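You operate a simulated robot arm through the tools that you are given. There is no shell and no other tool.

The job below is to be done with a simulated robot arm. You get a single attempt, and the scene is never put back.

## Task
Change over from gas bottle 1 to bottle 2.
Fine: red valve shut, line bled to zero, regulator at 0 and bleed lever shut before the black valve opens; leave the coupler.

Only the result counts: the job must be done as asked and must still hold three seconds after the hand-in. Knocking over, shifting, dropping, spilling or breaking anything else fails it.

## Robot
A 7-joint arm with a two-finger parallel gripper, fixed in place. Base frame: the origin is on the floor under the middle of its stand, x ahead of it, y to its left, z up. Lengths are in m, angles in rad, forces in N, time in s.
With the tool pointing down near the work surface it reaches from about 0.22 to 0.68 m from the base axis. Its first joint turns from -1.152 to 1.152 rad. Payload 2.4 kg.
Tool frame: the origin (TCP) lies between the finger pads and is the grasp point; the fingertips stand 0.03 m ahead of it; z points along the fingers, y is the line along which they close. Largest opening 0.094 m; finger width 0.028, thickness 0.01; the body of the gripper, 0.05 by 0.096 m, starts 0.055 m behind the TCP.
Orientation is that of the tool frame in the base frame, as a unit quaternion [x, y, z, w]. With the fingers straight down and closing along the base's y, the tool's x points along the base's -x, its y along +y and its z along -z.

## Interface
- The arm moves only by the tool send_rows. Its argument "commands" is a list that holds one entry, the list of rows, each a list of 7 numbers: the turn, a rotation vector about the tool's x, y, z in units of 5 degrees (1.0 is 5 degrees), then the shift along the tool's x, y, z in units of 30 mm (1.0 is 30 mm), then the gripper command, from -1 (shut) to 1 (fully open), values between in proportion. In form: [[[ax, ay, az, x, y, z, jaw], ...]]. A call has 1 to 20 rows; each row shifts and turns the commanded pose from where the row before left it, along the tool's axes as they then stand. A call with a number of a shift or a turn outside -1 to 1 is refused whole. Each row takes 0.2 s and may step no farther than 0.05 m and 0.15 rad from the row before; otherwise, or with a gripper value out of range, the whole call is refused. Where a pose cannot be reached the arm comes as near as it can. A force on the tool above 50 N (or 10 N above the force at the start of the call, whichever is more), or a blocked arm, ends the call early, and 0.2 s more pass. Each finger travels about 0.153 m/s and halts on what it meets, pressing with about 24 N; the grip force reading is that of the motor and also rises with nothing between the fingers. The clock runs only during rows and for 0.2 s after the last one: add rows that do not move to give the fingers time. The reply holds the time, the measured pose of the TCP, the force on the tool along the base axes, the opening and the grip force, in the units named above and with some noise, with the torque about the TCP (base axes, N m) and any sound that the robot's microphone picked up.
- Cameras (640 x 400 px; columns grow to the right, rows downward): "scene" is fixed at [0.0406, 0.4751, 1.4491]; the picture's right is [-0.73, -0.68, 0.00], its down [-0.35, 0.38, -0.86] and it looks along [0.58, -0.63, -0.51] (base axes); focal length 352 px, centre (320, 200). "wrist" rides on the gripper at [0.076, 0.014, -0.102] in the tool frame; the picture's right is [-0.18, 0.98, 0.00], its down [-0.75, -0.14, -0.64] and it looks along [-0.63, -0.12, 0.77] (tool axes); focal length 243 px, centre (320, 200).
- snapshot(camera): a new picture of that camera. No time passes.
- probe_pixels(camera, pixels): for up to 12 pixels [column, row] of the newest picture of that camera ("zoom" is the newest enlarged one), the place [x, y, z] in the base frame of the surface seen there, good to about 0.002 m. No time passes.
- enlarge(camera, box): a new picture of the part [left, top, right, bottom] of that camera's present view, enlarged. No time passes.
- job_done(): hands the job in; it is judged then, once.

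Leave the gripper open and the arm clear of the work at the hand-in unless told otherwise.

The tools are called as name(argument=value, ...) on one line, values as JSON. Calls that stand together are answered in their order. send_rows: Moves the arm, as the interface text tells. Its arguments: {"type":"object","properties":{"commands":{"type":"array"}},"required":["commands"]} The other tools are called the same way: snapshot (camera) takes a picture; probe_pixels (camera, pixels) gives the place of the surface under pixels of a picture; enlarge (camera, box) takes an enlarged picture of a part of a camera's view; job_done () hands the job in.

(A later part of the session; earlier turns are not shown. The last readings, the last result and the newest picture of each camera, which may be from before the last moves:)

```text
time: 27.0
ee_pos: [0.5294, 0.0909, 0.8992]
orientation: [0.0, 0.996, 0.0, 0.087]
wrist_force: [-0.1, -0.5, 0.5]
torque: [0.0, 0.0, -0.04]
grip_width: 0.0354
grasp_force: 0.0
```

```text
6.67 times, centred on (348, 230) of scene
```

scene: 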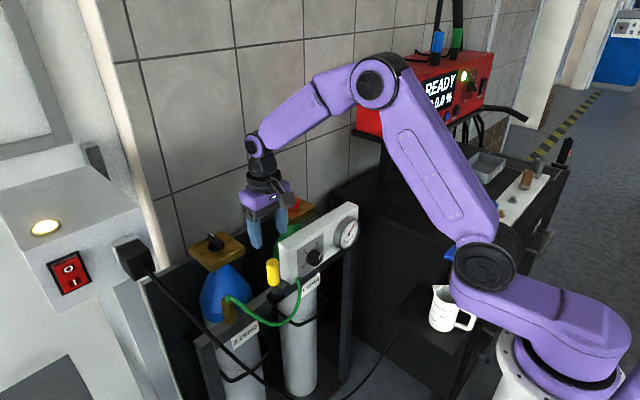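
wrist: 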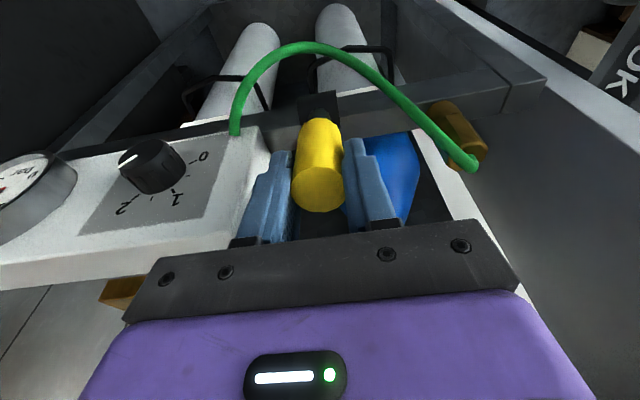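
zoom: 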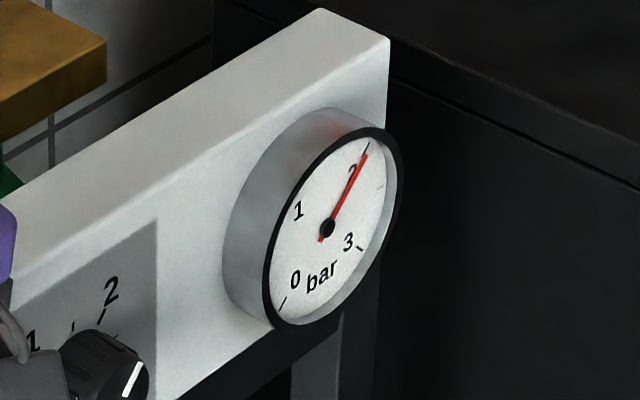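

The lever has swung about 10° toward the robot and stays there. To avoid strain I'll use the fingers as a loose fork, one in front and one behind. So I open, back off 90 mm along the tool axis, and start yawing -90°.

send_rows(commands=[[[0, 0, 0, 0, 0, 0, 0.28], [0, 0, 0, 0, 0, 0, 0.28], [0, 0, 0, 0, 0, -1, 0.28], [0, 0, 0, 0, 0, -1, 0.28], [0, 0, 0, 0, 0, -1, 0.28], [0, 0, -1, 0, 0, 0, 0.28], [0, 0, -1, 0, 0, 0, 0.28], [0, 0, -1, 0, 0, 0, 0.28], [0, 0, -1, 0, 0, 0, 0.28], [0, 0, -1, 0, 0, 0, 0.28], [0, 0, -1, 0, 0, 0, 0.28], [0, 0, -1, 0, 0, 0, 0.28], [0, 0, -1, 0, 0, 0, 0.28], [0, 0, -1, 0, 0, 0, 0.28], [0, 0, -1, 0, 0, 0, 0.28], [0, 0, -1, 0, 0, 0, 0.28], [0, 0, -1, 0, 0, 0, 0.28], [0, 0, -1, 0, 0, 0, 0.28], [0, 0, -1, 0, 0, 0, 0.28], [0, 0, -1, 0, 0, 0, 0.28]]])

send_rows(commands=[[[0, 0, -1, 0, 0, 0, 0.28], [0, 0, -1, 0, 0, 0, 0.28], [0, 0, -1, 0, 0, 0, 0.28], [0, 0, 0, 0, 0, 0, 0.28], [0, 0, 0, 0, 0, 0, 0.28]]])

snapshot(camera="wrist")

enlarge(camera="scene", box=[216, 210, 376, 310])

```text
time: 31.2
ee_pos: [0.5127, 0.0931, 0.9898]
orientation: [-0.608, 0.789, -0.053, 0.07]
wrist_force: [0.2, -0.4, 0.5]
torque: [-0.01, 0.02, -0.01]
grip_width: 0.0601
grasp_force: 0.3
```

```text
time: 32.4
ee_pos: [0.5128, 0.0926, 0.9903]
orientation: [-0.704, 0.705, -0.061, 0.062]
wrist_force: [-1.0, -1.0, 0.0]
torque: [0.0, -0.04, -0.02]
grip_width: 0.0603
grasp_force: 0.1
```

```text
taken
```

wrist: 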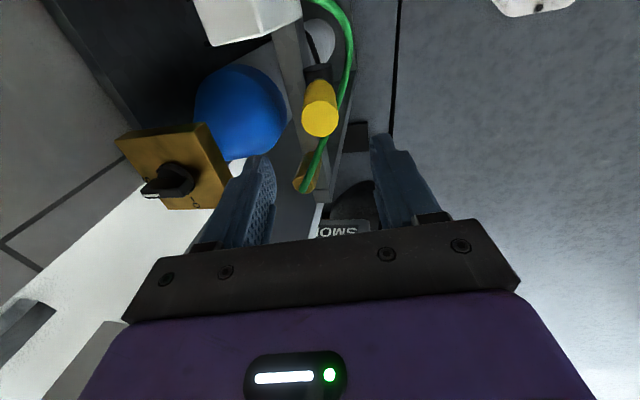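

```text
4.00 times, centred on (296, 260) of scene
```

zoom: 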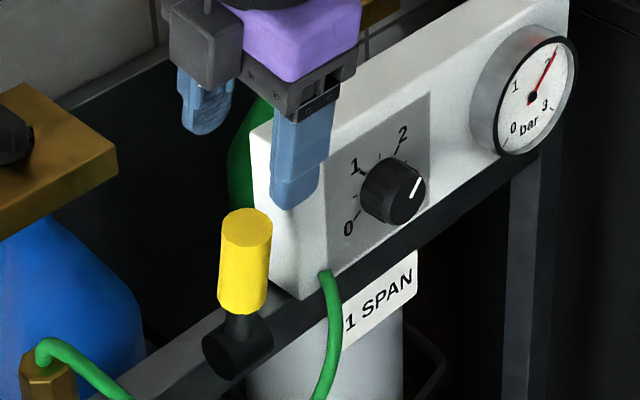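

I probe the lever's current top and body to confirm its tilt before lowering the fork.

probe_pixels(camera="zoom", pixels=[[246, 222], [226, 218], [267, 218], [246, 240], [245, 300], [240, 325], [245, 270], [232, 230], [260, 230]])

probe_pixels(camera="wrist", pixels=[[320, 118], [306, 118], [334, 118], [320, 102], [320, 134]])

```text
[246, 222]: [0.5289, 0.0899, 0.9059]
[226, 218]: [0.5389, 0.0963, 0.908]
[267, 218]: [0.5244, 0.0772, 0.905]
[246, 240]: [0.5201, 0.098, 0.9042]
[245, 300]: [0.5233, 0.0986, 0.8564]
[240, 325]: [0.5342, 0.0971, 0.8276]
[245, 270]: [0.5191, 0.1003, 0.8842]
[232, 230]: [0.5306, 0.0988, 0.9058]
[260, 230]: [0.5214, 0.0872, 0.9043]
```

```text
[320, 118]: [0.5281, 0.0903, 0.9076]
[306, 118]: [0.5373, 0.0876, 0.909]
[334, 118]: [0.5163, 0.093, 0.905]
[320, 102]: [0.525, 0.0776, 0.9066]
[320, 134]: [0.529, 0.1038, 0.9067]
```

The lever tilts 10°, with the pivot confirmed at (0.547, 0.09, 0.80). I advance 90 mm along the tool axis so the fingers sit in front of and behind the grip.

send_rows(commands=[[[0, 0, 0, 0.08, 0, 1, 0.28], [0, 0, 0, 0, 0, 1, 0.28], [0, 0, 0, 0, 0, 1, 0.28], [0, 0, 0, 0, 0, 0, 0.28], [0, 0, 0, 0, 0, 0, -0.1], [0, 0, 0, 0, 0, 0, -0.1]]])

snapshot(camera="wrist")

enlarge(camera="scene", box=[216, 210, 376, 310])

```text
time: 33.8
ee_pos: [0.53, 0.0916, 0.9026]
orientation: [-0.704, 0.705, -0.062, 0.061]
wrist_force: [-0.6, -0.3, 0.3]
torque: [0.0, 0.01, 0.01]
grip_width: 0.0421
grasp_force: 0.0
```

```text
taken
```

wrist: 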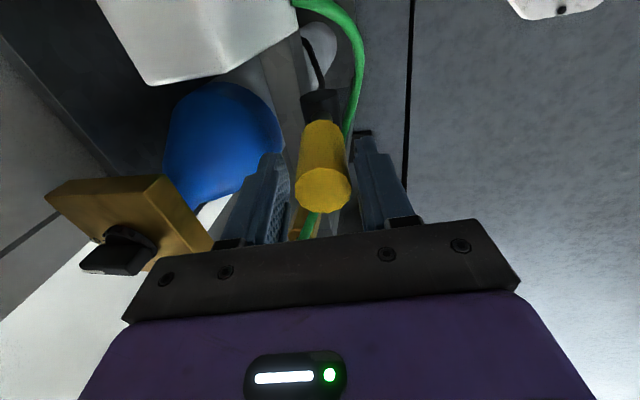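

```text
4.00 times, centred on (296, 260) of scene
```

zoom: 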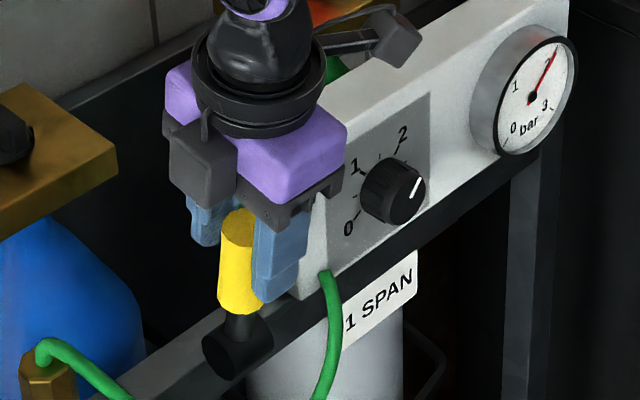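

The fork sits around the lever with no force. I pull it 30° more toward the robot along the arc.

send_rows(commands=[[[1, 0, 0, 0, 0.296, 0.013, -0.1], [1, 0, 0, 0, 0.296, 0.013, -0.1], [1, 0, 0, 0, 0.296, 0.013, -0.1], [1, 0, 0, 0, 0.296, 0.013, -0.1], [1, 0, 0, 0, 0.296, 0.013, -0.1], [1, 0, 0, 0, 0.296, 0.013, -0.1], [0, 0, 0, 0, 0, 0, -0.1]]])

enlarge(camera="scene", box=[216, 210, 376, 310])

```text
time: 35.0
ee_pos: [0.5176, 0.0472, 0.8901]
orientation: [-0.654, 0.714, -0.194, 0.156]
wrist_force: [-1.3, 5.0, -1.1]
torque: [0.04, 0.02, 0.09]
grip_width: 0.0412
grasp_force: 0.1
out of reach, approached as far as the arm can: row 2, 3, 4
stopped in row 6: the force on the tool passed its limit at 65 N (the readings are from after the stop); the commanded pose is now the measured one
```

```text
4.00 times, centred on (296, 260) of scene
```

zoom: 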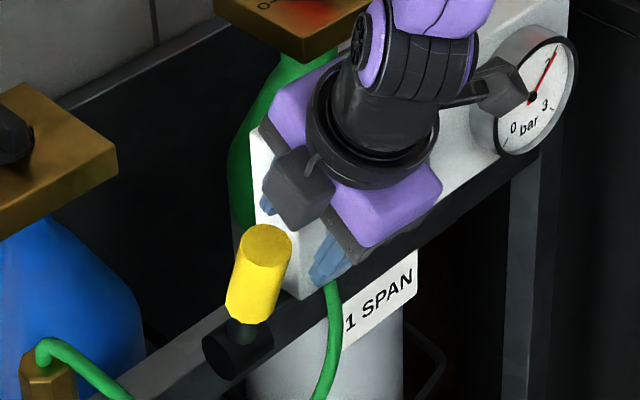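

The arm ran out of reach in this wrist posture, drifted to y≈0.047, and touched the panel's end (65 N stop). The lever now leans about 25–30°. I back straight out along the tool axis and inspect everything.

send_rows(commands=[[[0, 0, 0, 0, 0, -0.7, -0.1], [0, 0, 0, 0, 0, -1, -0.1], [0, 0, 0, 0, 0, -1, -0.1], [0, 0, 0, 0, 0, -1, -0.1], [0, 0, 0, 0, 0, 0, -0.1]]])

snapshot(camera="scene")

enlarge(camera="scene", box=[216, 210, 376, 310])

```text
time: 36.2
ee_pos: [0.4647, 0.0529, 0.9886]
orientation: [-0.653, 0.715, -0.194, 0.157]
wrist_force: [0.4, 0.1, 0.4]
torque: [0.0, -0.01, 0.03]
grip_width: 0.0427
grasp_force: 0.1
```

```text
taken
```

scene: 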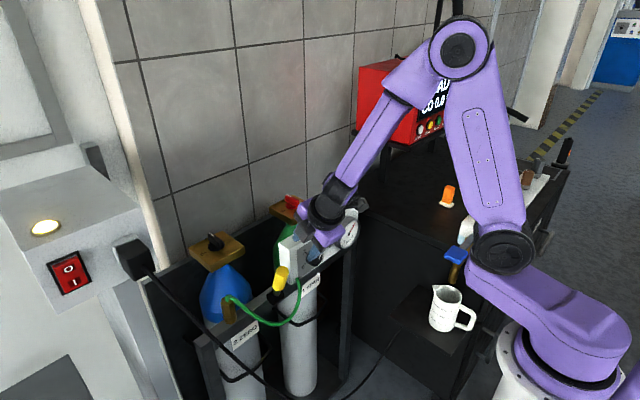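

```text
4.00 times, centred on (296, 260) of scene
```

zoom: 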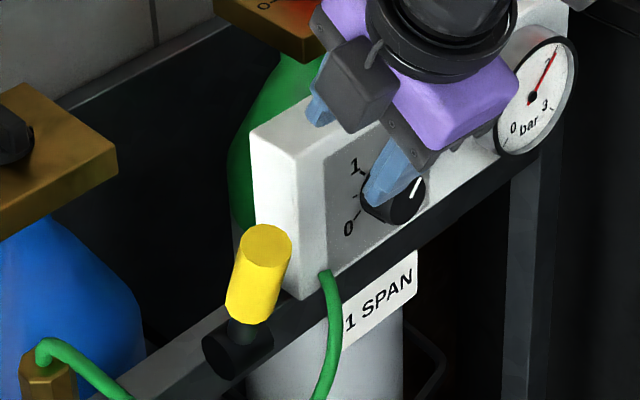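

The gripper is clear in front of the panel, and the lever holds its tilt. I probe the forearm, the lever and the controls to understand the wrist limit and confirm nothing else moved.

probe_pixels(camera="scene", pixels=[[458, 50], [505, 252], [330, 210], [380, 135], [345, 185], [420, 80], [281, 272], [278, 285], [265, 297], [480, 130]])

snapshot(camera="wrist")

```text
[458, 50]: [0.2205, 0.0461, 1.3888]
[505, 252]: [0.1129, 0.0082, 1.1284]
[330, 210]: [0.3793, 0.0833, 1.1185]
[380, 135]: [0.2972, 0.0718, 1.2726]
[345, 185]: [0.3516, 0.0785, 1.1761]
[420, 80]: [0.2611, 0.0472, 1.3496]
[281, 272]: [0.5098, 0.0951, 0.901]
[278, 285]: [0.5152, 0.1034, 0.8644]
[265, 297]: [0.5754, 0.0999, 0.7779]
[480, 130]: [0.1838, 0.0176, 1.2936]
```

```text
taken
```

wrist: 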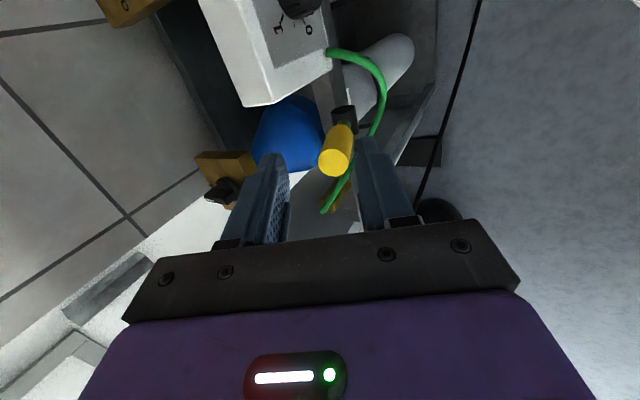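

The lever top is now at about (0.51, 0.095, 0.90), a tilt of roughly 25–28°. The wrist can't bend past straight with the forearm (tool pitch limit ≈28°), so I'll keep the tool vertical and push the lever with closed fingertips from behind and above. First I rise and turn back to the plain straight-down orientation.

send_rows(commands=[[[0, 0, 0, 0, 0, -1, -0.1], [0, 0, 0, 0, 0, -0.5, -0.1], [-0.2896, 0.2344, 0.9747, 0, 0, 0, -0.1], [-0.2896, 0.2344, 0.9747, 0, 0, 0, -0.1], [-0.2896, 0.2344, 0.9747, 0, 0, 0, -0.1], [-0.2896, 0.2344, 0.9747, 0, 0, 0, -0.1], [-0.2896, 0.2344, 0.9747, 0, 0, 0, -0.1], [-0.2896, 0.2344, 0.9747, 0, 0, 0, -0.1], [-0.2896, 0.2344, 0.9747, 0, 0, 0, -0.1], [-0.2896, 0.2344, 0.9747, 0, 0, 0, -0.1], [-0.2896, 0.2344, 0.9747, 0, 0, 0, -0.1], [-0.2896, 0.2344, 0.9747, 0, 0, 0, -0.1], [-0.2896, 0.2344, 0.9747, 0, 0, 0, -0.1], [-0.2896, 0.2344, 0.9747, 0, 0, 0, -0.1], [-0.2896, 0.2344, 0.9747, 0, 0, 0, -0.1], [-0.2896, 0.2344, 0.9747, 0, 0, 0, -0.1], [-0.2896, 0.2344, 0.9747, 0, 0, 0, -0.1], [-0.2896, 0.2344, 0.9747, 0, 0, 0, -0.1], [-0.2896, 0.2344, 0.9747, 0, 0, 0, -0.1]]])

snapshot(camera="wrist")

snapshot(camera="scene")

```text
time: 40.2
ee_pos: [0.443, 0.0571, 1.0266]
orientation: [0.0, 1.0, 0.0, 0.001]
wrist_force: [-0.3, -0.3, -0.3]
torque: [-0.01, 0.01, 0.01]
grip_width: 0.0423
grasp_force: 0.1
```

```text
taken
```

wrist: 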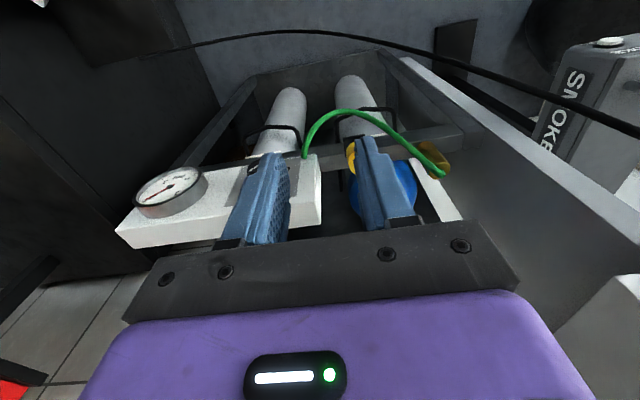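

```text
taken
```

scene: 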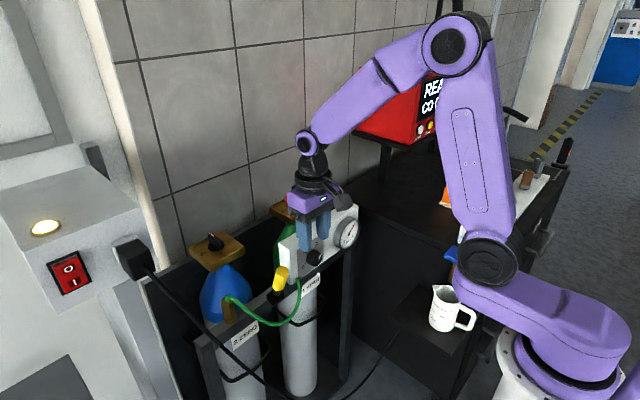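

Back to vertical at (0.443, 0.057, 1.03). I close the fingers, move over to just behind the lever at (0.558, 0.09), and go down to TCP z≈0.915.

send_rows(commands=[[[0, 0, 0, -0.767, 0.22, 0, -1], [0, 0, 0, -0.767, 0.22, 0, -1], [0, 0, 0, -0.767, 0.22, 0, -1], [0, 0, 0, -0.767, 0.22, 0, -1], [0, 0, 0, -0.767, 0.22, 0, -1], [0, 0, 0, 0, 0, 0, -1], [0, 0, 0, 0, 0, 0.93, -1], [0, 0, 0, 0, 0, 0.93, -1], [0, 0, 0, 0, 0, 0.93, -1], [0, 0, 0, 0, 0, 0.93, -1], [0, 0, 0, 0, 0, 0, -1]]])

snapshot(camera="wrist")

enlarge(camera="scene", box=[216, 210, 376, 310])

```text
time: 42.6
ee_pos: [0.5591, 0.0927, 0.9147]
orientation: [0.0, 1.0, -0.001, 0.0]
wrist_force: [-0.6, 0.0, -0.2]
torque: [-0.02, 0.03, 0.02]
grip_width: 0.0001
grasp_force: 24.3
```

```text
taken
```

wrist: 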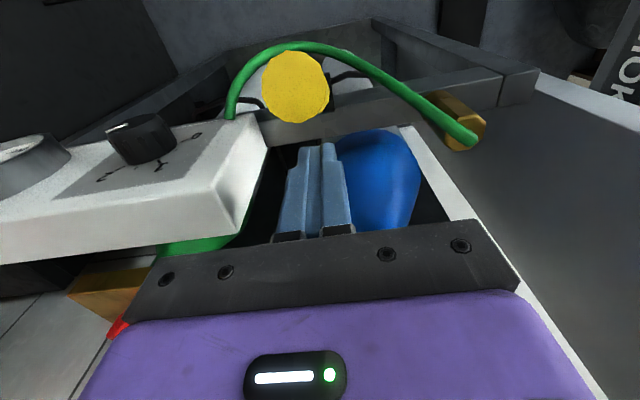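

```text
4.00 times, centred on (296, 260) of scene
```

zoom: 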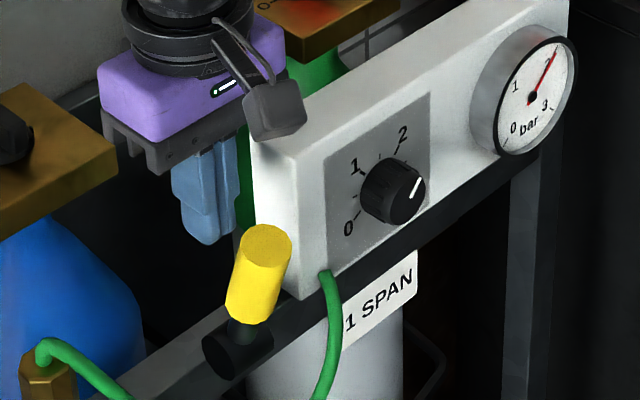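

The closed fingers are behind the lever. I pull toward the robot and slightly down, following the lever's arc to about 60°.

send_rows(commands=[[[0, 0, 0, 0.41, 0, 0.05, -1], [0, 0, 0, 0.41, 0, 0.05, -1], [0, 0, 0, 0.19, 0, 0.094, -1], [0, 0, 0, 0.19, 0, 0.094, -1], [0, 0, 0, 0.19, 0, 0.094, -1], [0, 0, 0, 0.19, 0, 0.094, -1], [0, 0, 0, 0.14, 0, 0.127, -1], [0, 0, 0, 0.14, 0, 0.127, -1], [0, 0, 0, 0.14, 0, 0.127, -1], [0, 0, 0, 0.14, 0, 0.127, -1], [0, 0, 0, 0, 0, 0, -1]]])

enlarge(camera="scene", box=[216, 210, 376, 310])

snapshot(camera="wrist")

```text
time: 44.7
ee_pos: [0.5057, 0.0912, 0.8949]
orientation: [0.001, 1.0, 0.002, 0.013]
wrist_force: [0.6, 0.4, 0.3]
torque: [-0.01, -0.02, 0.02]
grip_width: 0.0
grasp_force: 24.0
stopped in row 10: the force on the tool passed its limit at 65 N (the readings are from after the stop); the commanded pose is now the measured one
```

```text
4.00 times, centred on (296, 260) of scene
```

zoom: 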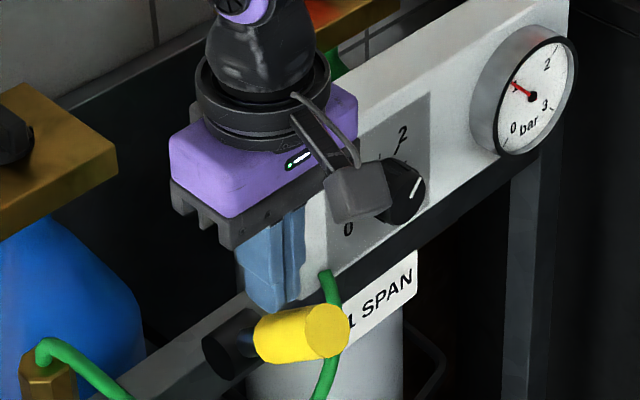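

```text
taken
```

wrist: 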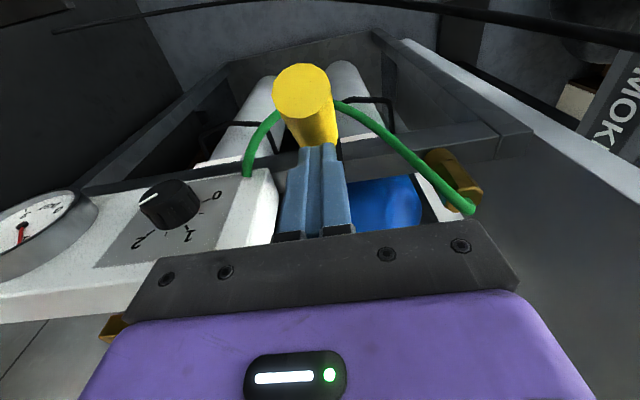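

The gauge is falling (now below 1), so the bleed is open. The lever met a stop (65 N). I measure its angle and wait with still rows.

probe_pixels(camera="zoom", pixels=[[325, 330], [325, 308], [325, 355], [285, 325], [290, 355], [240, 345], [310, 330], [340, 330]])

send_rows(commands=[[[0, 0, 0, -0.1, 0, -0.1, -1], [0, 0, 0, 0, 0, 0, -1], [0, 0, 0, 0, 0, 0, -1], [0, 0, 0, 0, 0, 0, -1], [0, 0, 0, 0, 0, 0, -1], [0, 0, 0, 0, 0, 0, -1], [0, 0, 0, 0, 0, 0, -1], [0, 0, 0, 0, 0, 0, -1], [0, 0, 0, 0, 0, 0, -1], [0, 0, 0, 0, 0, 0, -1], [0, 0, 0, 0, 0, 0, -1]]])

enlarge(camera="scene", box=[216, 210, 376, 310])

```text
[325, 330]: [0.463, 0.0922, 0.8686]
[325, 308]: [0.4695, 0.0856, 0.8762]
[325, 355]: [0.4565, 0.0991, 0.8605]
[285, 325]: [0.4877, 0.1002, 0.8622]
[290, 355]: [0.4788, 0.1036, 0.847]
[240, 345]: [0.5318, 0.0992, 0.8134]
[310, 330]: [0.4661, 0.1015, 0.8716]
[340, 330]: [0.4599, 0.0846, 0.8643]
```

```text
time: 47.1
ee_pos: [0.5089, 0.0913, 0.8975]
orientation: [0.001, 1.0, 0.001, 0.012]
wrist_force: [0.4, 0.5, -1.6]
torque: [-0.02, -0.01, -0.02]
grip_width: 0.0001
grasp_force: 24.1
```

```text
4.00 times, centred on (296, 260) of scene
```

zoom: 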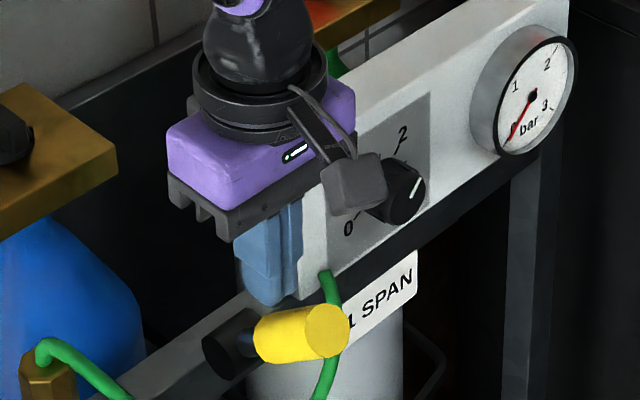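

The gauge needle is at the 0 mark. Lever end at (0.463, 0.092, 0.869), so about 51°. I look closely at the gauge.

enlarge(camera="scene", box=[332, 210, 364, 250])

enlarge(camera="wrist", box=[0, 150, 240, 300])

```text
10.00 times, centred on (348, 230) of scene
```

zoom: 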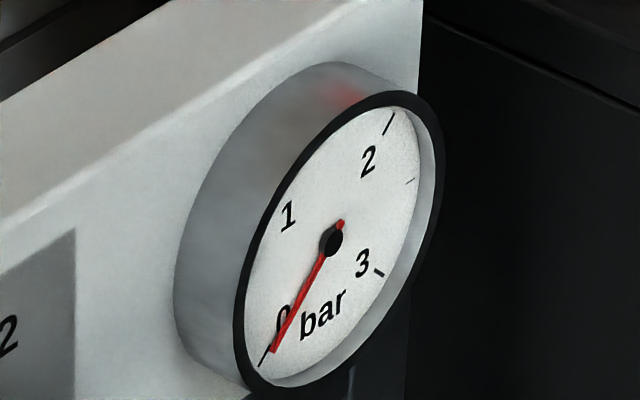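

```text
2.67 times, centred on (120, 225) of wrist
```

zoom: 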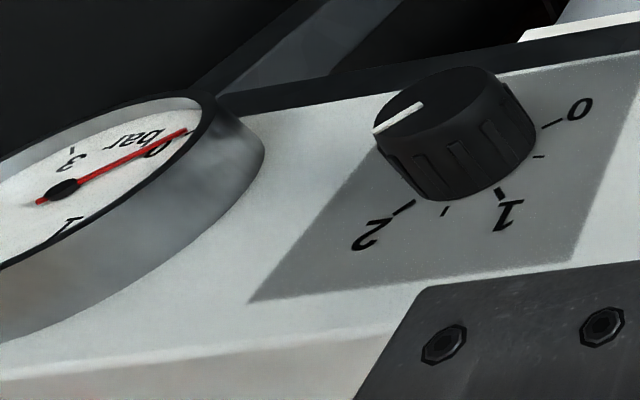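

Needle is essentially on 0 (more bleed time will pass). Now I measure the regulator knob from the wrist view: the pointer line ends, the tick marks and the rim.

enlarge(camera="wrist", box=[110, 165, 238, 245])

probe_pixels(camera="zoom", pixels=[[155, 120], [235, 72], [460, 120], [370, 265], [175, 290], [260, 80], [150, 95], [280, 25], [385, 70], [330, 140], [180, 165], [420, 130]])

```text
5.00 times, centred on (174, 205) of wrist
```

zoom: 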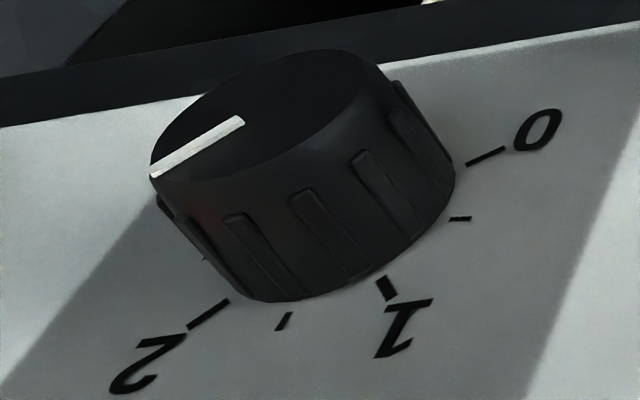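

```text
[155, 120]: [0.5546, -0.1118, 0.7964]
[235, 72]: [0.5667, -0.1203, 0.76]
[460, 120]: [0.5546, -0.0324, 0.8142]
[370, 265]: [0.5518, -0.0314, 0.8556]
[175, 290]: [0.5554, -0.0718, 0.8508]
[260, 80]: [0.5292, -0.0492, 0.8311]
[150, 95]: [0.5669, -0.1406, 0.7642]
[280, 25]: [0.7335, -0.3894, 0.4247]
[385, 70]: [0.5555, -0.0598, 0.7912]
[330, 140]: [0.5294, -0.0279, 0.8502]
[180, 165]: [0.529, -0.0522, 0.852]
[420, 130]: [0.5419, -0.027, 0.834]
```

I probe more exactly now: both ends of the white pointer, the scale ticks, and rim points.

probe_pixels(camera="zoom", pixels=[[158, 170], [238, 122], [485, 157], [385, 288], [208, 312], [460, 218], [283, 320], [200, 182], [300, 55], [370, 75], [160, 140], [380, 100]])

probe_pixels(camera="zoom", pixels=[[270, 172], [340, 130], [240, 75], [200, 100], [310, 250], [440, 185], [260, 298], [180, 220], [420, 150]])

```text
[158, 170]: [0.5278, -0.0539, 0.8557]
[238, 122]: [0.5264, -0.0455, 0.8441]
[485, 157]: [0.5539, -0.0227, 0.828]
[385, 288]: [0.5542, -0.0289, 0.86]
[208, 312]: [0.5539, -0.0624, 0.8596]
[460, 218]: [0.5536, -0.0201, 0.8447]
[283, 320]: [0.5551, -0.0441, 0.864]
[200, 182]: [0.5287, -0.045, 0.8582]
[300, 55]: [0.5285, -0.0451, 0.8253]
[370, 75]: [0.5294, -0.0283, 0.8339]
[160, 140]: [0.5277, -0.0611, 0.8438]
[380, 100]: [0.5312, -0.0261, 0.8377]
```

```text
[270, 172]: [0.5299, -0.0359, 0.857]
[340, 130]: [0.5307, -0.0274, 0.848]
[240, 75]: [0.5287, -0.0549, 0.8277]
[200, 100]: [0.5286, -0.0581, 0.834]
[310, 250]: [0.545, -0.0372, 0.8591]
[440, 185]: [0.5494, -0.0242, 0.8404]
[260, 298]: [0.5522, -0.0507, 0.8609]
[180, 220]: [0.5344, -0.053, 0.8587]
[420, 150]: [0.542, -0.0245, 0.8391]
```

Knob: centre (y -0.0435, z 0.842), radius about 17–19 mm, sticking out x 0.529–0.554. Scale angles seen from the robot: 0 at ~214°, 1 at 129°, 2 at 43°. The pointer is at ~53°, so it needs about 161° counter-clockwise. I'll grip it from above with the fingers either side and roll the tool about x in several strokes. First I rise, move above the knob and test the roll range in free air.

send_rows(commands=[[[0, 0, 0, 0, 0, -1, -1], [0, 0, 0, 0, 0, -1, -1], [0, 0, 0, 0, 0, -1, 0.28], [0, 0, 0, 0, 0, -0.6, 0.28], [0, -0.8, 0, -0.2, -1, 0, 0.28], [0, -0.8, 0, -0.2, -1, 0, 0.28], [0, 0, 0, -0.2, -1, 0, 0.28], [0, 0, 0, -0.1, -1, 0, 0.28], [0, 0, 0, 0, -0.5, 0, 0.28], [0, 0, 0, 0, 0, 0, 0.28]]])

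enlarge(camera="scene", box=[216, 210, 376, 310])

```text
time: 49.3
ee_pos: [0.5273, -0.043, 1.0079]
orientation: [0.001, 0.997, 0.001, 0.083]
wrist_force: [0.1, 0.1, -0.3]
torque: [0.01, 0.03, -0.01]
grip_width: 0.0602
grasp_force: 0.0
```

```text
4.00 times, centred on (296, 260) of scene
```

zoom: 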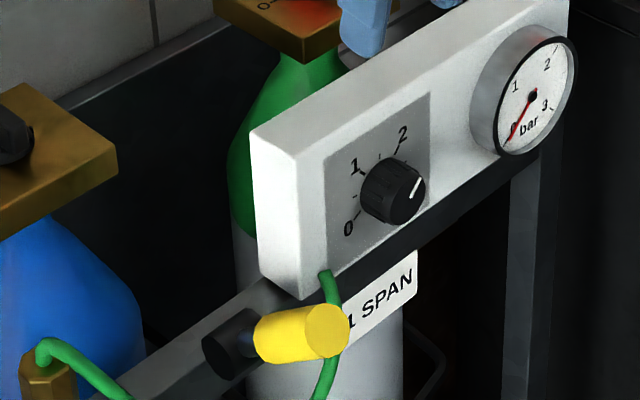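

The lever stays at 51° and the gauge is at 0. Now I test in free air: roll the hand 35° toward -y about base x.

send_rows(commands=[[[-0.986, 0, 0.165, 0, 0, 0, 0.28], [-0.986, 0, 0.165, 0, 0, 0, 0.28], [-0.986, 0, 0.165, 0, 0, 0, 0.28], [-0.986, 0, 0.165, 0, 0, 0, 0.28], [-0.986, 0, 0.165, 0, 0, 0, 0.28], [-0.986, 0, 0.165, 0, 0, 0, 0.28], [-0.986, 0, 0.165, 0, 0, 0, 0.28], [0, 0, 0, 0, 0, 0, 0.28]]])

snapshot(camera="scene")

```text
time: 51.1
ee_pos: [0.527, -0.0438, 1.006]
orientation: [0.026, 0.95, 0.303, 0.079]
wrist_force: [-0.2, 0.3, -0.7]
torque: [0.0, 0.0, 0.05]
grip_width: 0.06
grasp_force: 0.0
```

```text
taken
```

scene: 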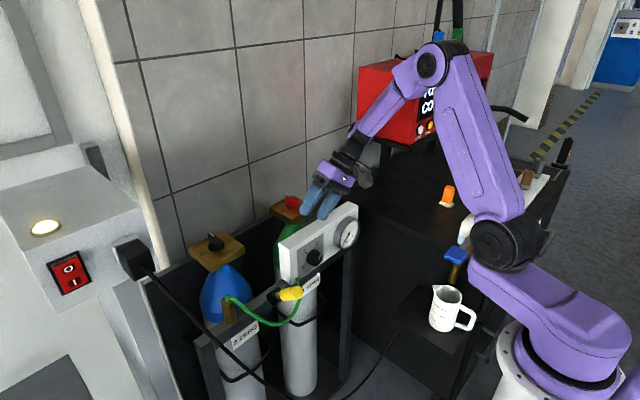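

The roll is reachable. I now move to the pre-grasp point along the tool axis, 70 mm short of the knob.

send_rows(commands=[[[0, 0, 0, 0.15, -0.783, 0.418, 0.28], [0, 0, 0, 0.15, -0.783, 0.418, 0.28], [0, 0, 0, 0.15, -0.783, 0.418, 0.28], [0, 0, 0, 0.15, -0.783, 0.418, 0.28], [0, 0, 0, 0, 0, 0, 0.28]]])

snapshot(camera="wrist")

enlarge(camera="scene", box=[256, 180, 384, 280])

```text
time: 52.3
ee_pos: [0.5186, -0.0909, 0.912]
orientation: [0.026, 0.95, 0.301, 0.079]
wrist_force: [-0.4, -0.6, -0.4]
torque: [-0.01, -0.02, -0.03]
grip_width: 0.0599
grasp_force: 0.0
```

```text
taken
```

wrist: 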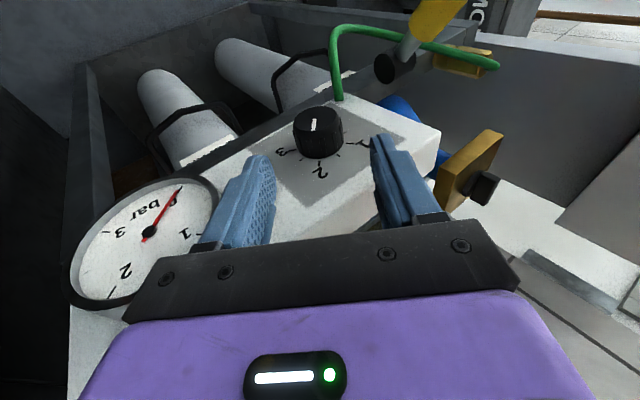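

```text
4.00 times, centred on (320, 230) of scene
```

zoom: 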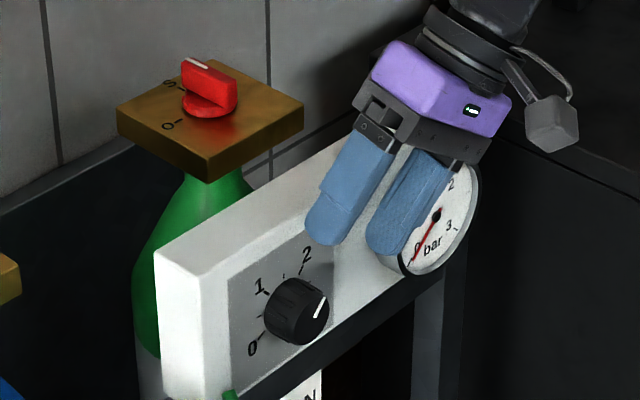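

The knob is centred between the fingers (column ≈318). I advance 70 mm along the tool axis.

send_rows(commands=[[[0, 0, 0, 0, 0, 0.6, 0.28], [0, 0, 0, 0, 0, 0.6, 0.28], [0, 0, 0, 0, 0, 0.6, 0.28], [0, 0, 0, 0, 0, 0.53, 0.28], [0, 0, 0, 0, 0, 0, 0.28]]])

snapshot(camera="wrist")

enlarge(camera="scene", box=[256, 200, 384, 280])

```text
time: 53.3
ee_pos: [0.5301, -0.0554, 0.8616]
orientation: [0.025, 0.949, 0.304, 0.083]
wrist_force: [-13.8, -0.1, 18.0]
torque: [-0.93, -1.06, -0.74]
grip_width: 0.0605
grasp_force: 0.0
stopped in row 5: the force on the tool passed its limit at 71 N (the readings are from after the stop); the commanded pose is now the measured one
```

```text
taken
```

wrist: 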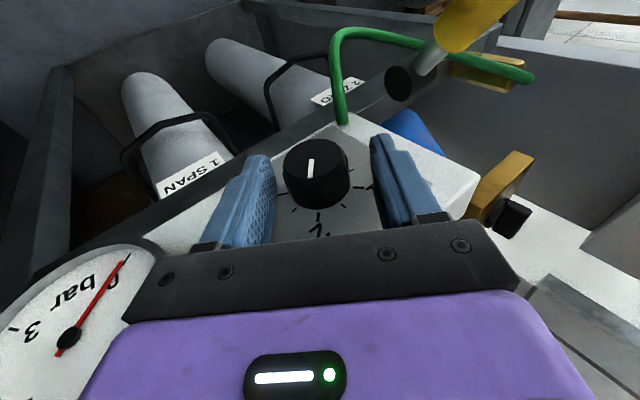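

```text
5.00 times, centred on (320, 240) of scene
```

zoom: 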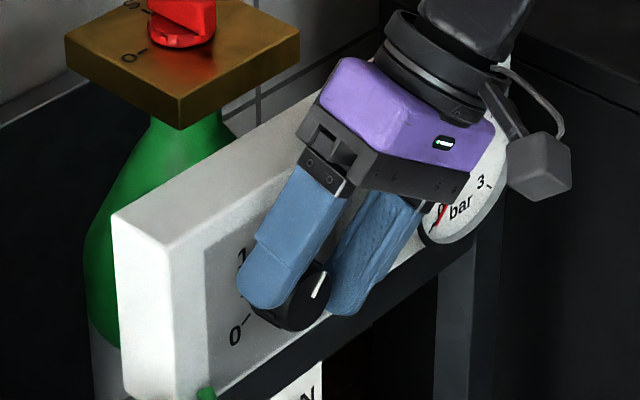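

Contact at 71 N: the gripper body's lower corner most likely touched the gauge rim. I back out along the tool axis and check that nothing moved.

send_rows(commands=[[[0, 0, 0, 0, 0, -0.5, 0.28], [0, 0, 0, 0, 0, -1, 0.28], [0, 0, 0, 0, 0, -1, 0.28], [0, 0, 0, 0, 0, 0, 0.28]]])

snapshot(camera="wrist")

probe_pixels(camera="wrist", pixels=[[140, 240], [80, 270], [150, 180], [210, 190], [215, 215], [180, 270], [318, 130], [340, 215], [420, 130], [70, 200]])

enlarge(camera="scene", box=[256, 180, 384, 280])

```text
time: 54.3
ee_pos: [0.519, -0.1007, 0.9199]
orientation: [0.027, 0.949, 0.302, 0.082]
wrist_force: [0.9, -0.2, 0.0]
torque: [-0.01, -0.03, 0.02]
grip_width: 0.0602
grasp_force: 0.0
```

```text
taken
```

wrist: 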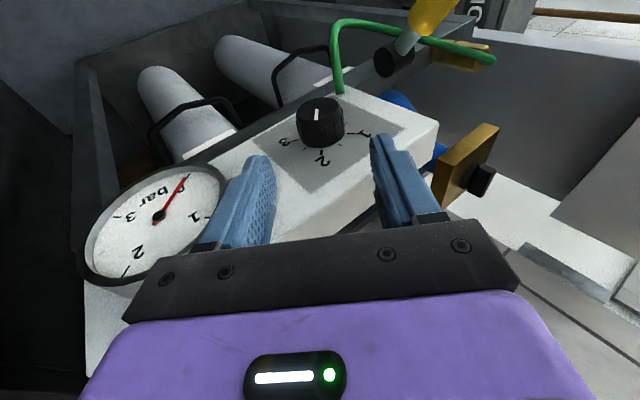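

```text
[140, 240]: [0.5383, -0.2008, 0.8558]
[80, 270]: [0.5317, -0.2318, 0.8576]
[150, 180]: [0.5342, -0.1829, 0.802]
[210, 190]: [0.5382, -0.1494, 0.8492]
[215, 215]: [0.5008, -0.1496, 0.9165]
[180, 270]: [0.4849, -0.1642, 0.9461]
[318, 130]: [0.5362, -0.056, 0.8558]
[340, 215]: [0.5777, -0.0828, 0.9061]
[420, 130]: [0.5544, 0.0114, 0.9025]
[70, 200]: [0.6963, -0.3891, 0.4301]
```

```text
4.00 times, centred on (320, 230) of scene
```

zoom: 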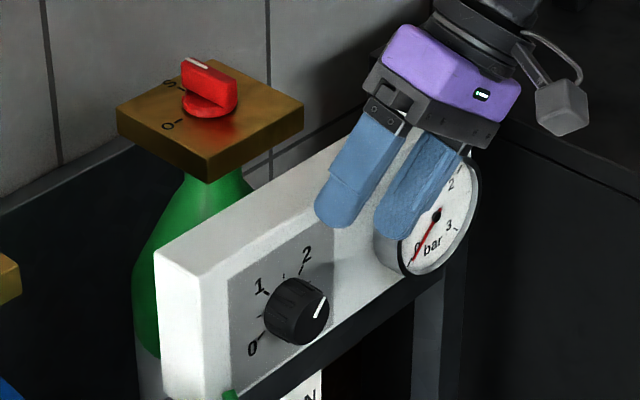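

Nothing moved. From the force and torque, the contact was the gripper body on the panel's top front edge (x 0.554, z 0.906). I shift about 7 mm toward the robot and realign on the knob axis.

send_rows(commands=[[[0, 0, 0, 0.323, 0.06, 0.443, 0.28], [0, 0, 0, 0, 0, 0, 0.28], [0, 0, 0, 0, 0, 0, 0.28]]])

enlarge(camera="wrist", box=[220, 70, 420, 195])

```text
time: 55.1
ee_pos: [0.5123, -0.0905, 0.9108]
orientation: [0.026, 0.949, 0.302, 0.083]
wrist_force: [0.0, -0.3, -0.3]
torque: [0.0, -0.01, -0.03]
grip_width: 0.0602
grasp_force: 0.0
```

```text
3.20 times, centred on (320, 132) of wrist
```

zoom: 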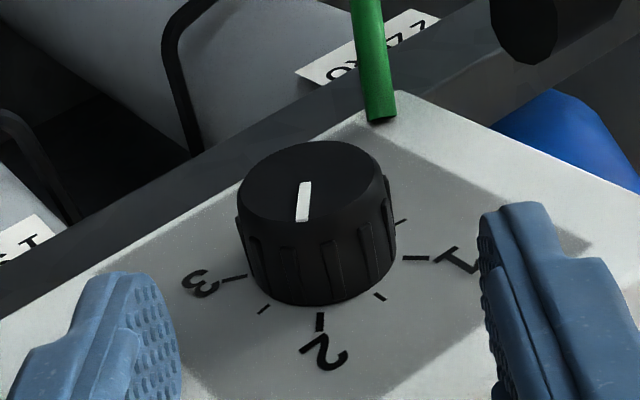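

The pointer is at 2 and the alignment looks good. I advance 70 mm again.

send_rows(commands=[[[0, 0, 0, 0, 0, 0.6, 0.28], [0, 0, 0, 0, 0, 0.6, 0.28], [0, 0, 0, 0, 0, 0.6, 0.28], [0, 0, 0, 0, 0, 0.53, 0.28], [0, 0, 0, 0, 0, 0, 0.28], [0, 0, 0, 0, 0, 0, 0.28]]])

snapshot(camera="wrist")

enlarge(camera="scene", box=[256, 200, 384, 280])

```text
time: 56.1
ee_pos: [0.5228, -0.0539, 0.8595]
orientation: [0.025, 0.948, 0.305, 0.088]
wrist_force: [-14.9, 1.2, 19.9]
torque: [-1.05, -1.3, -0.79]
grip_width: 0.0601
grasp_force: 0.1
stopped in row 5: the force on the tool passed its limit at 79 N (the readings are from after the stop); the commanded pose is now the measured one
```

```text
taken
```

wrist: 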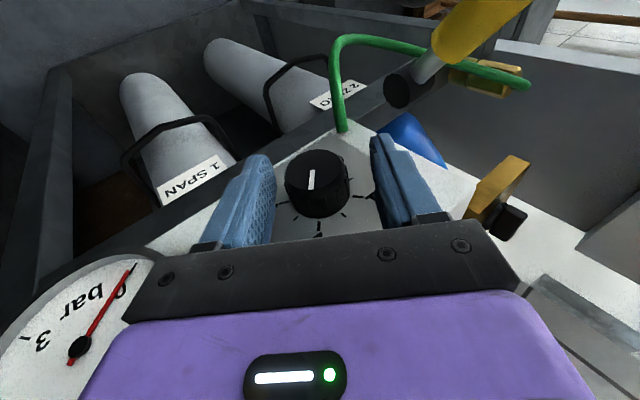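

```text
5.00 times, centred on (320, 240) of scene
```

zoom: 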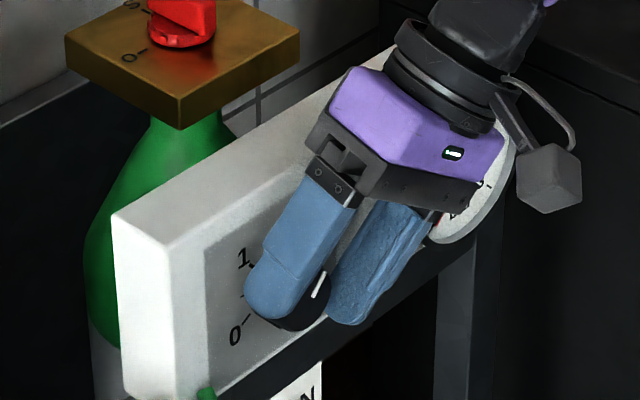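

It stopped at almost the same spot with the same contact on the panel's top edge. But the knob centre is already 20 mm ahead of the TCP, so the tips are 10 mm past its middle — enough to grip. I ease back 4 mm and close on the knob here.

send_rows(commands=[[[0, 0, 0, 0, 0, -0.15, 0.28], [0, 0, 0, 0, 0, 0, 0.28], [0, 0, 0, 0, 0, 0, 0.0], [0, 0, 0, 0, 0, 0, -0.2], [0, 0, 0, 0, 0, 0, -0.4], [0, 0, 0, 0, 0, 0, -0.5], [0, 0, 0, 0, 0, 0, -0.5]]])

snapshot(camera="wrist")

enlarge(camera="scene", box=[256, 200, 384, 280])

```text
time: 57.8
ee_pos: [0.5223, -0.0597, 0.8617]
orientation: [0.03, 0.949, 0.301, 0.088]
wrist_force: [-3.1, -22.3, -14.3]
torque: [-0.71, 0.57, -0.43]
grip_width: 0.0383
grasp_force: 45.1
```

```text
taken
```

wrist: 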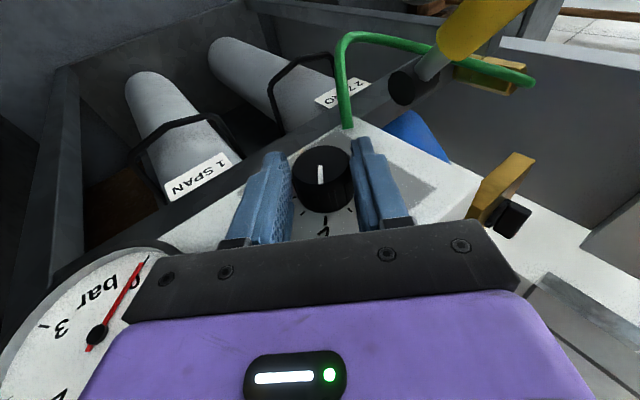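

```text
5.00 times, centred on (320, 240) of scene
```

zoom: 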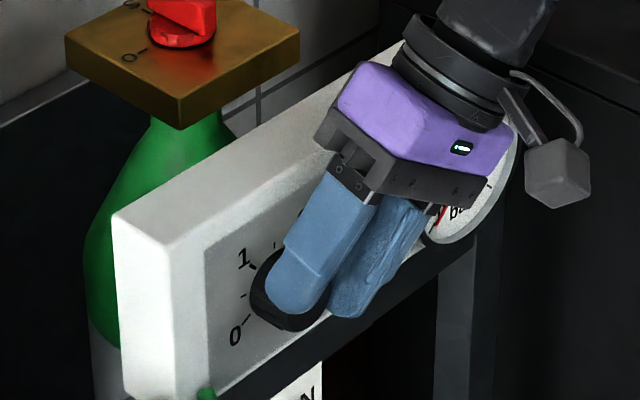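

Gripped on the knob (38 mm), with about 26 N side load, so I shift 3.5 mm along -tool y to centre. Then I roll 15° as a trial, with the TCP following an arc about the knob axis.

send_rows(commands=[[[0, 0, 0, 0, -0.12, 0, -0.5], [0, 0, 0, 0, 0, 0, -0.5], [0.984, 0, -0.179, 0, 0.073, 0, -0.5], [0.984, 0, -0.179, 0, 0.073, 0, -0.5], [0.984, 0, -0.179, 0, 0.073, 0, -0.5], [0, 0, 0, 0, 0, 0, -0.5]]])

snapshot(camera="wrist")

```text
time: 59.1
ee_pos: [0.522, -0.054, 0.8645]
orientation: [0.013, 0.98, 0.178, 0.091]
wrist_force: [-12.9, -9.9, 18.0]
torque: [-0.07, -0.02, 0.19]
grip_width: 0.0384
grasp_force: 44.9
```

```text
taken
```

wrist: 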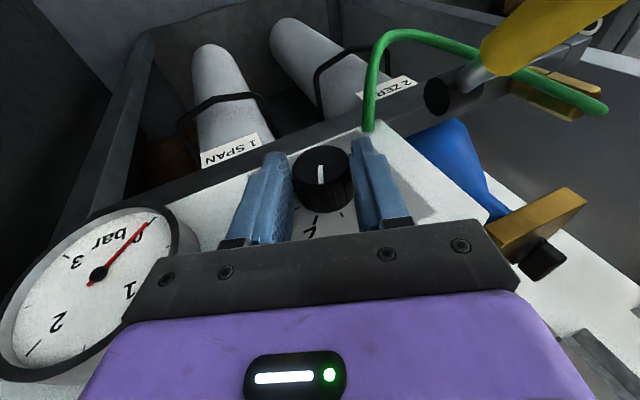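

The pointer turned with the fingers. Forces are moderate; I retreat 2.5 mm to unload z and continue rolling 25°.

send_rows(commands=[[[0, 0, 0, 0.03, 0, -0.08, -0.5], [0.984, 0, -0.179, 0, 0.078, 0, -0.5], [0.984, 0, -0.179, 0, 0.078, 0, -0.5], [0.984, 0, -0.179, 0, 0.078, 0, -0.5], [0.984, 0, -0.179, 0, 0.078, 0, -0.5], [0.984, 0, -0.179, 0, 0.078, 0, -0.5], [0, 0, 0, 0, 0, 0, -0.5]]])

snapshot(camera="wrist")

```text
time: 60.8
ee_pos: [0.5224, -0.0437, 0.8666]
orientation: [-0.005, 0.995, -0.038, 0.09]
wrist_force: [15.8, -0.1, -36.5]
torque: [0.05, -0.06, 0.04]
grip_width: 0.0382
grasp_force: 45.0
```

```text
taken
```

wrist: 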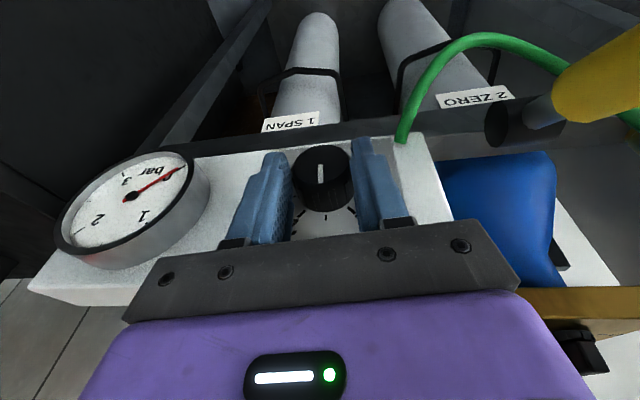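

Now -36 N in z, so it is slightly too high; I go forward 1.6 mm and continue rolling 25° more.

send_rows(commands=[[[0, 0, 0, -0.02, 0, 0.055, -0.5], [0.984, 0, -0.179, 0, 0.076, 0, -0.5], [0.984, 0, -0.179, 0, 0.076, 0, -0.5], [0.984, 0, -0.179, 0, 0.076, 0, -0.5], [0.984, 0, -0.179, 0, 0.076, 0, -0.5], [0, 0, 0, 0, 0, 0, -0.5]]])

snapshot(camera="wrist")

enlarge(camera="scene", box=[236, 200, 380, 290])

```text
time: 62.1
ee_pos: [0.5238, -0.0345, 0.8646]
orientation: [-0.02, 0.973, -0.211, 0.091]
wrist_force: [-0.4, 6.1, -3.2]
torque: [0.18, -0.12, 0.19]
grip_width: 0.0382
grasp_force: 44.8
```

```text
taken
```

wrist: 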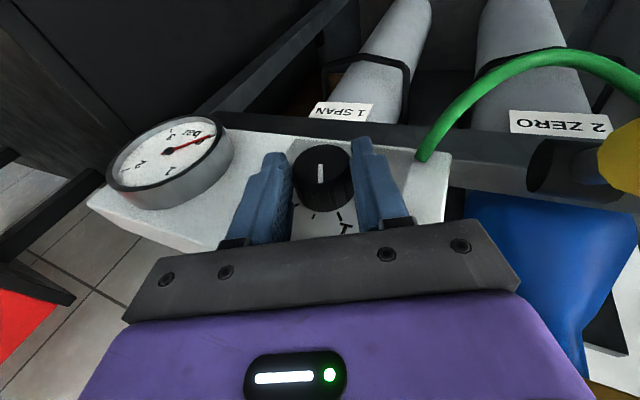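

```text
4.44 times, centred on (308, 245) of scene
```

zoom: 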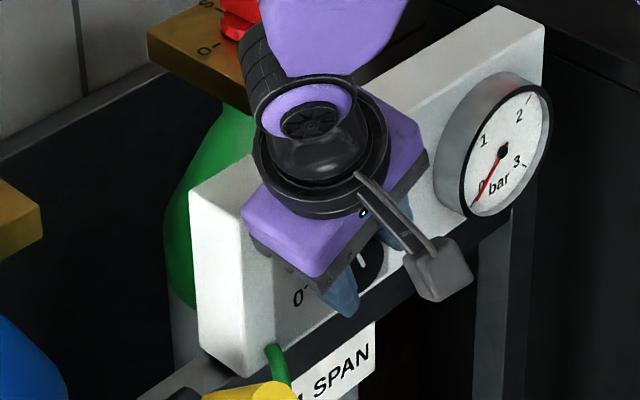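

Forces are small and the roll is now about -24°. Two more rows to about -34°.

send_rows(commands=[[[0.984, 0, -0.179, 0, 0.076, 0, -0.5], [0.984, 0, -0.179, 0, 0.076, 0, -0.5], [0, 0, 0, 0, 0, 0, -0.5]]])

snapshot(camera="wrist")

```text
time: 63.0
ee_pos: [0.5227, -0.0301, 0.8627]
orientation: [-0.028, 0.951, -0.296, 0.087]
wrist_force: [2.4, 3.4, -12.7]
torque: [0.27, -0.11, 0.44]
grip_width: 0.0388
grasp_force: 44.9
```

```text
taken
```

wrist: 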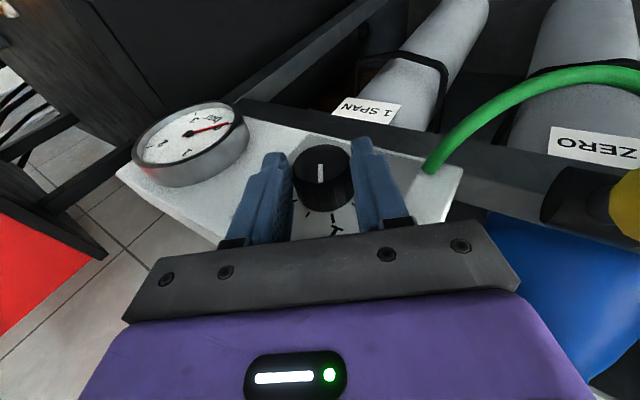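

About 70° of the turn is done. I open the fingers in place, roll back the same arc around the knob, then re-grip.

send_rows(commands=[[[0, 0, 0, 0, 0, 0, 0.28], [0, 0, 0, 0, 0, 0, 0.28], [-0.984, 0, 0.179, 0, -0.076, 0, 0.28], [-0.984, 0, 0.179, 0, -0.076, 0, 0.28], [-0.984, 0, 0.179, 0, -0.076, 0, 0.28], [-0.984, 0, 0.179, 0, -0.076, 0, 0.28], [-0.984, 0, 0.179, 0, -0.076, 0, 0.28], [-0.984, 0, 0.179, 0, -0.076, 0, 0.28], [-0.984, 0, 0.179, 0, -0.076, 0, 0.28], [-0.984, 0, 0.179, 0, -0.076, 0, 0.28], [-0.984, 0, 0.179, 0, -0.076, 0, 0.28], [-0.984, 0, 0.179, 0, -0.076, 0, 0.28], [-0.984, 0, 0.179, 0, -0.076, 0, 0.28], [-0.984, 0, 0.179, 0, -0.076, 0, 0.28], [-0.984, 0, 0.179, 0, -0.076, 0, 0.28], [0, 0, 0, 0, 0, 0, 0.28]]])

snapshot(camera="wrist")

enlarge(camera="wrist", box=[220, 100, 420, 225])

```text
time: 66.3
ee_pos: [0.5216, -0.0577, 0.8646]
orientation: [0.023, 0.961, 0.263, 0.089]
wrist_force: [-0.1, -0.2, -1.1]
torque: [-0.01, -0.02, -0.02]
grip_width: 0.0603
grasp_force: 0.1
```

```text
taken
```

wrist: 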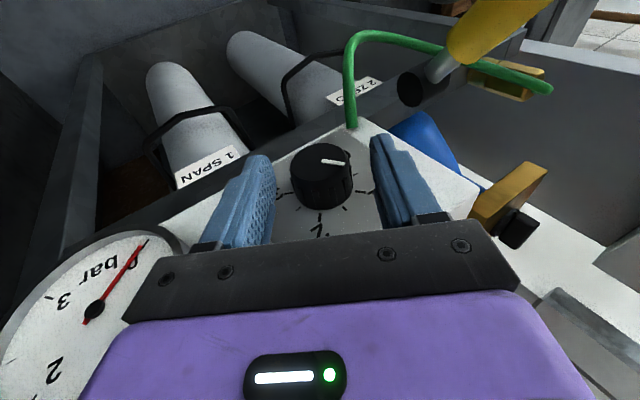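

```text
3.20 times, centred on (320, 162) of wrist
```

zoom: 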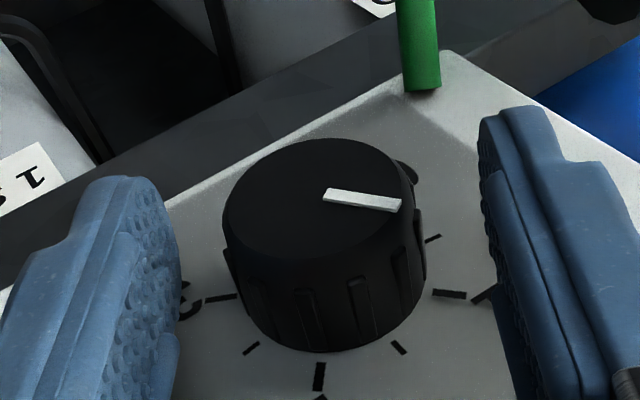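

The pointer now reads about 1, so roughly 90° remain. I re-grip and check the load.

send_rows(commands=[[[0, 0, 0, 0, 0, 0, 0.0], [0, 0, 0, 0, 0, 0, -0.2], [0, 0, 0, 0, 0, 0, -0.4], [0, 0, 0, 0, 0, 0, -0.5], [0, 0, 0, 0, 0, 0, -0.5]]])

```text
time: 67.5
ee_pos: [0.5225, -0.0591, 0.8646]
orientation: [0.024, 0.961, 0.261, 0.089]
wrist_force: [0.5, -8.4, -9.6]
torque: [-0.37, -0.13, -0.27]
grip_width: 0.0376
grasp_force: 45.3
```

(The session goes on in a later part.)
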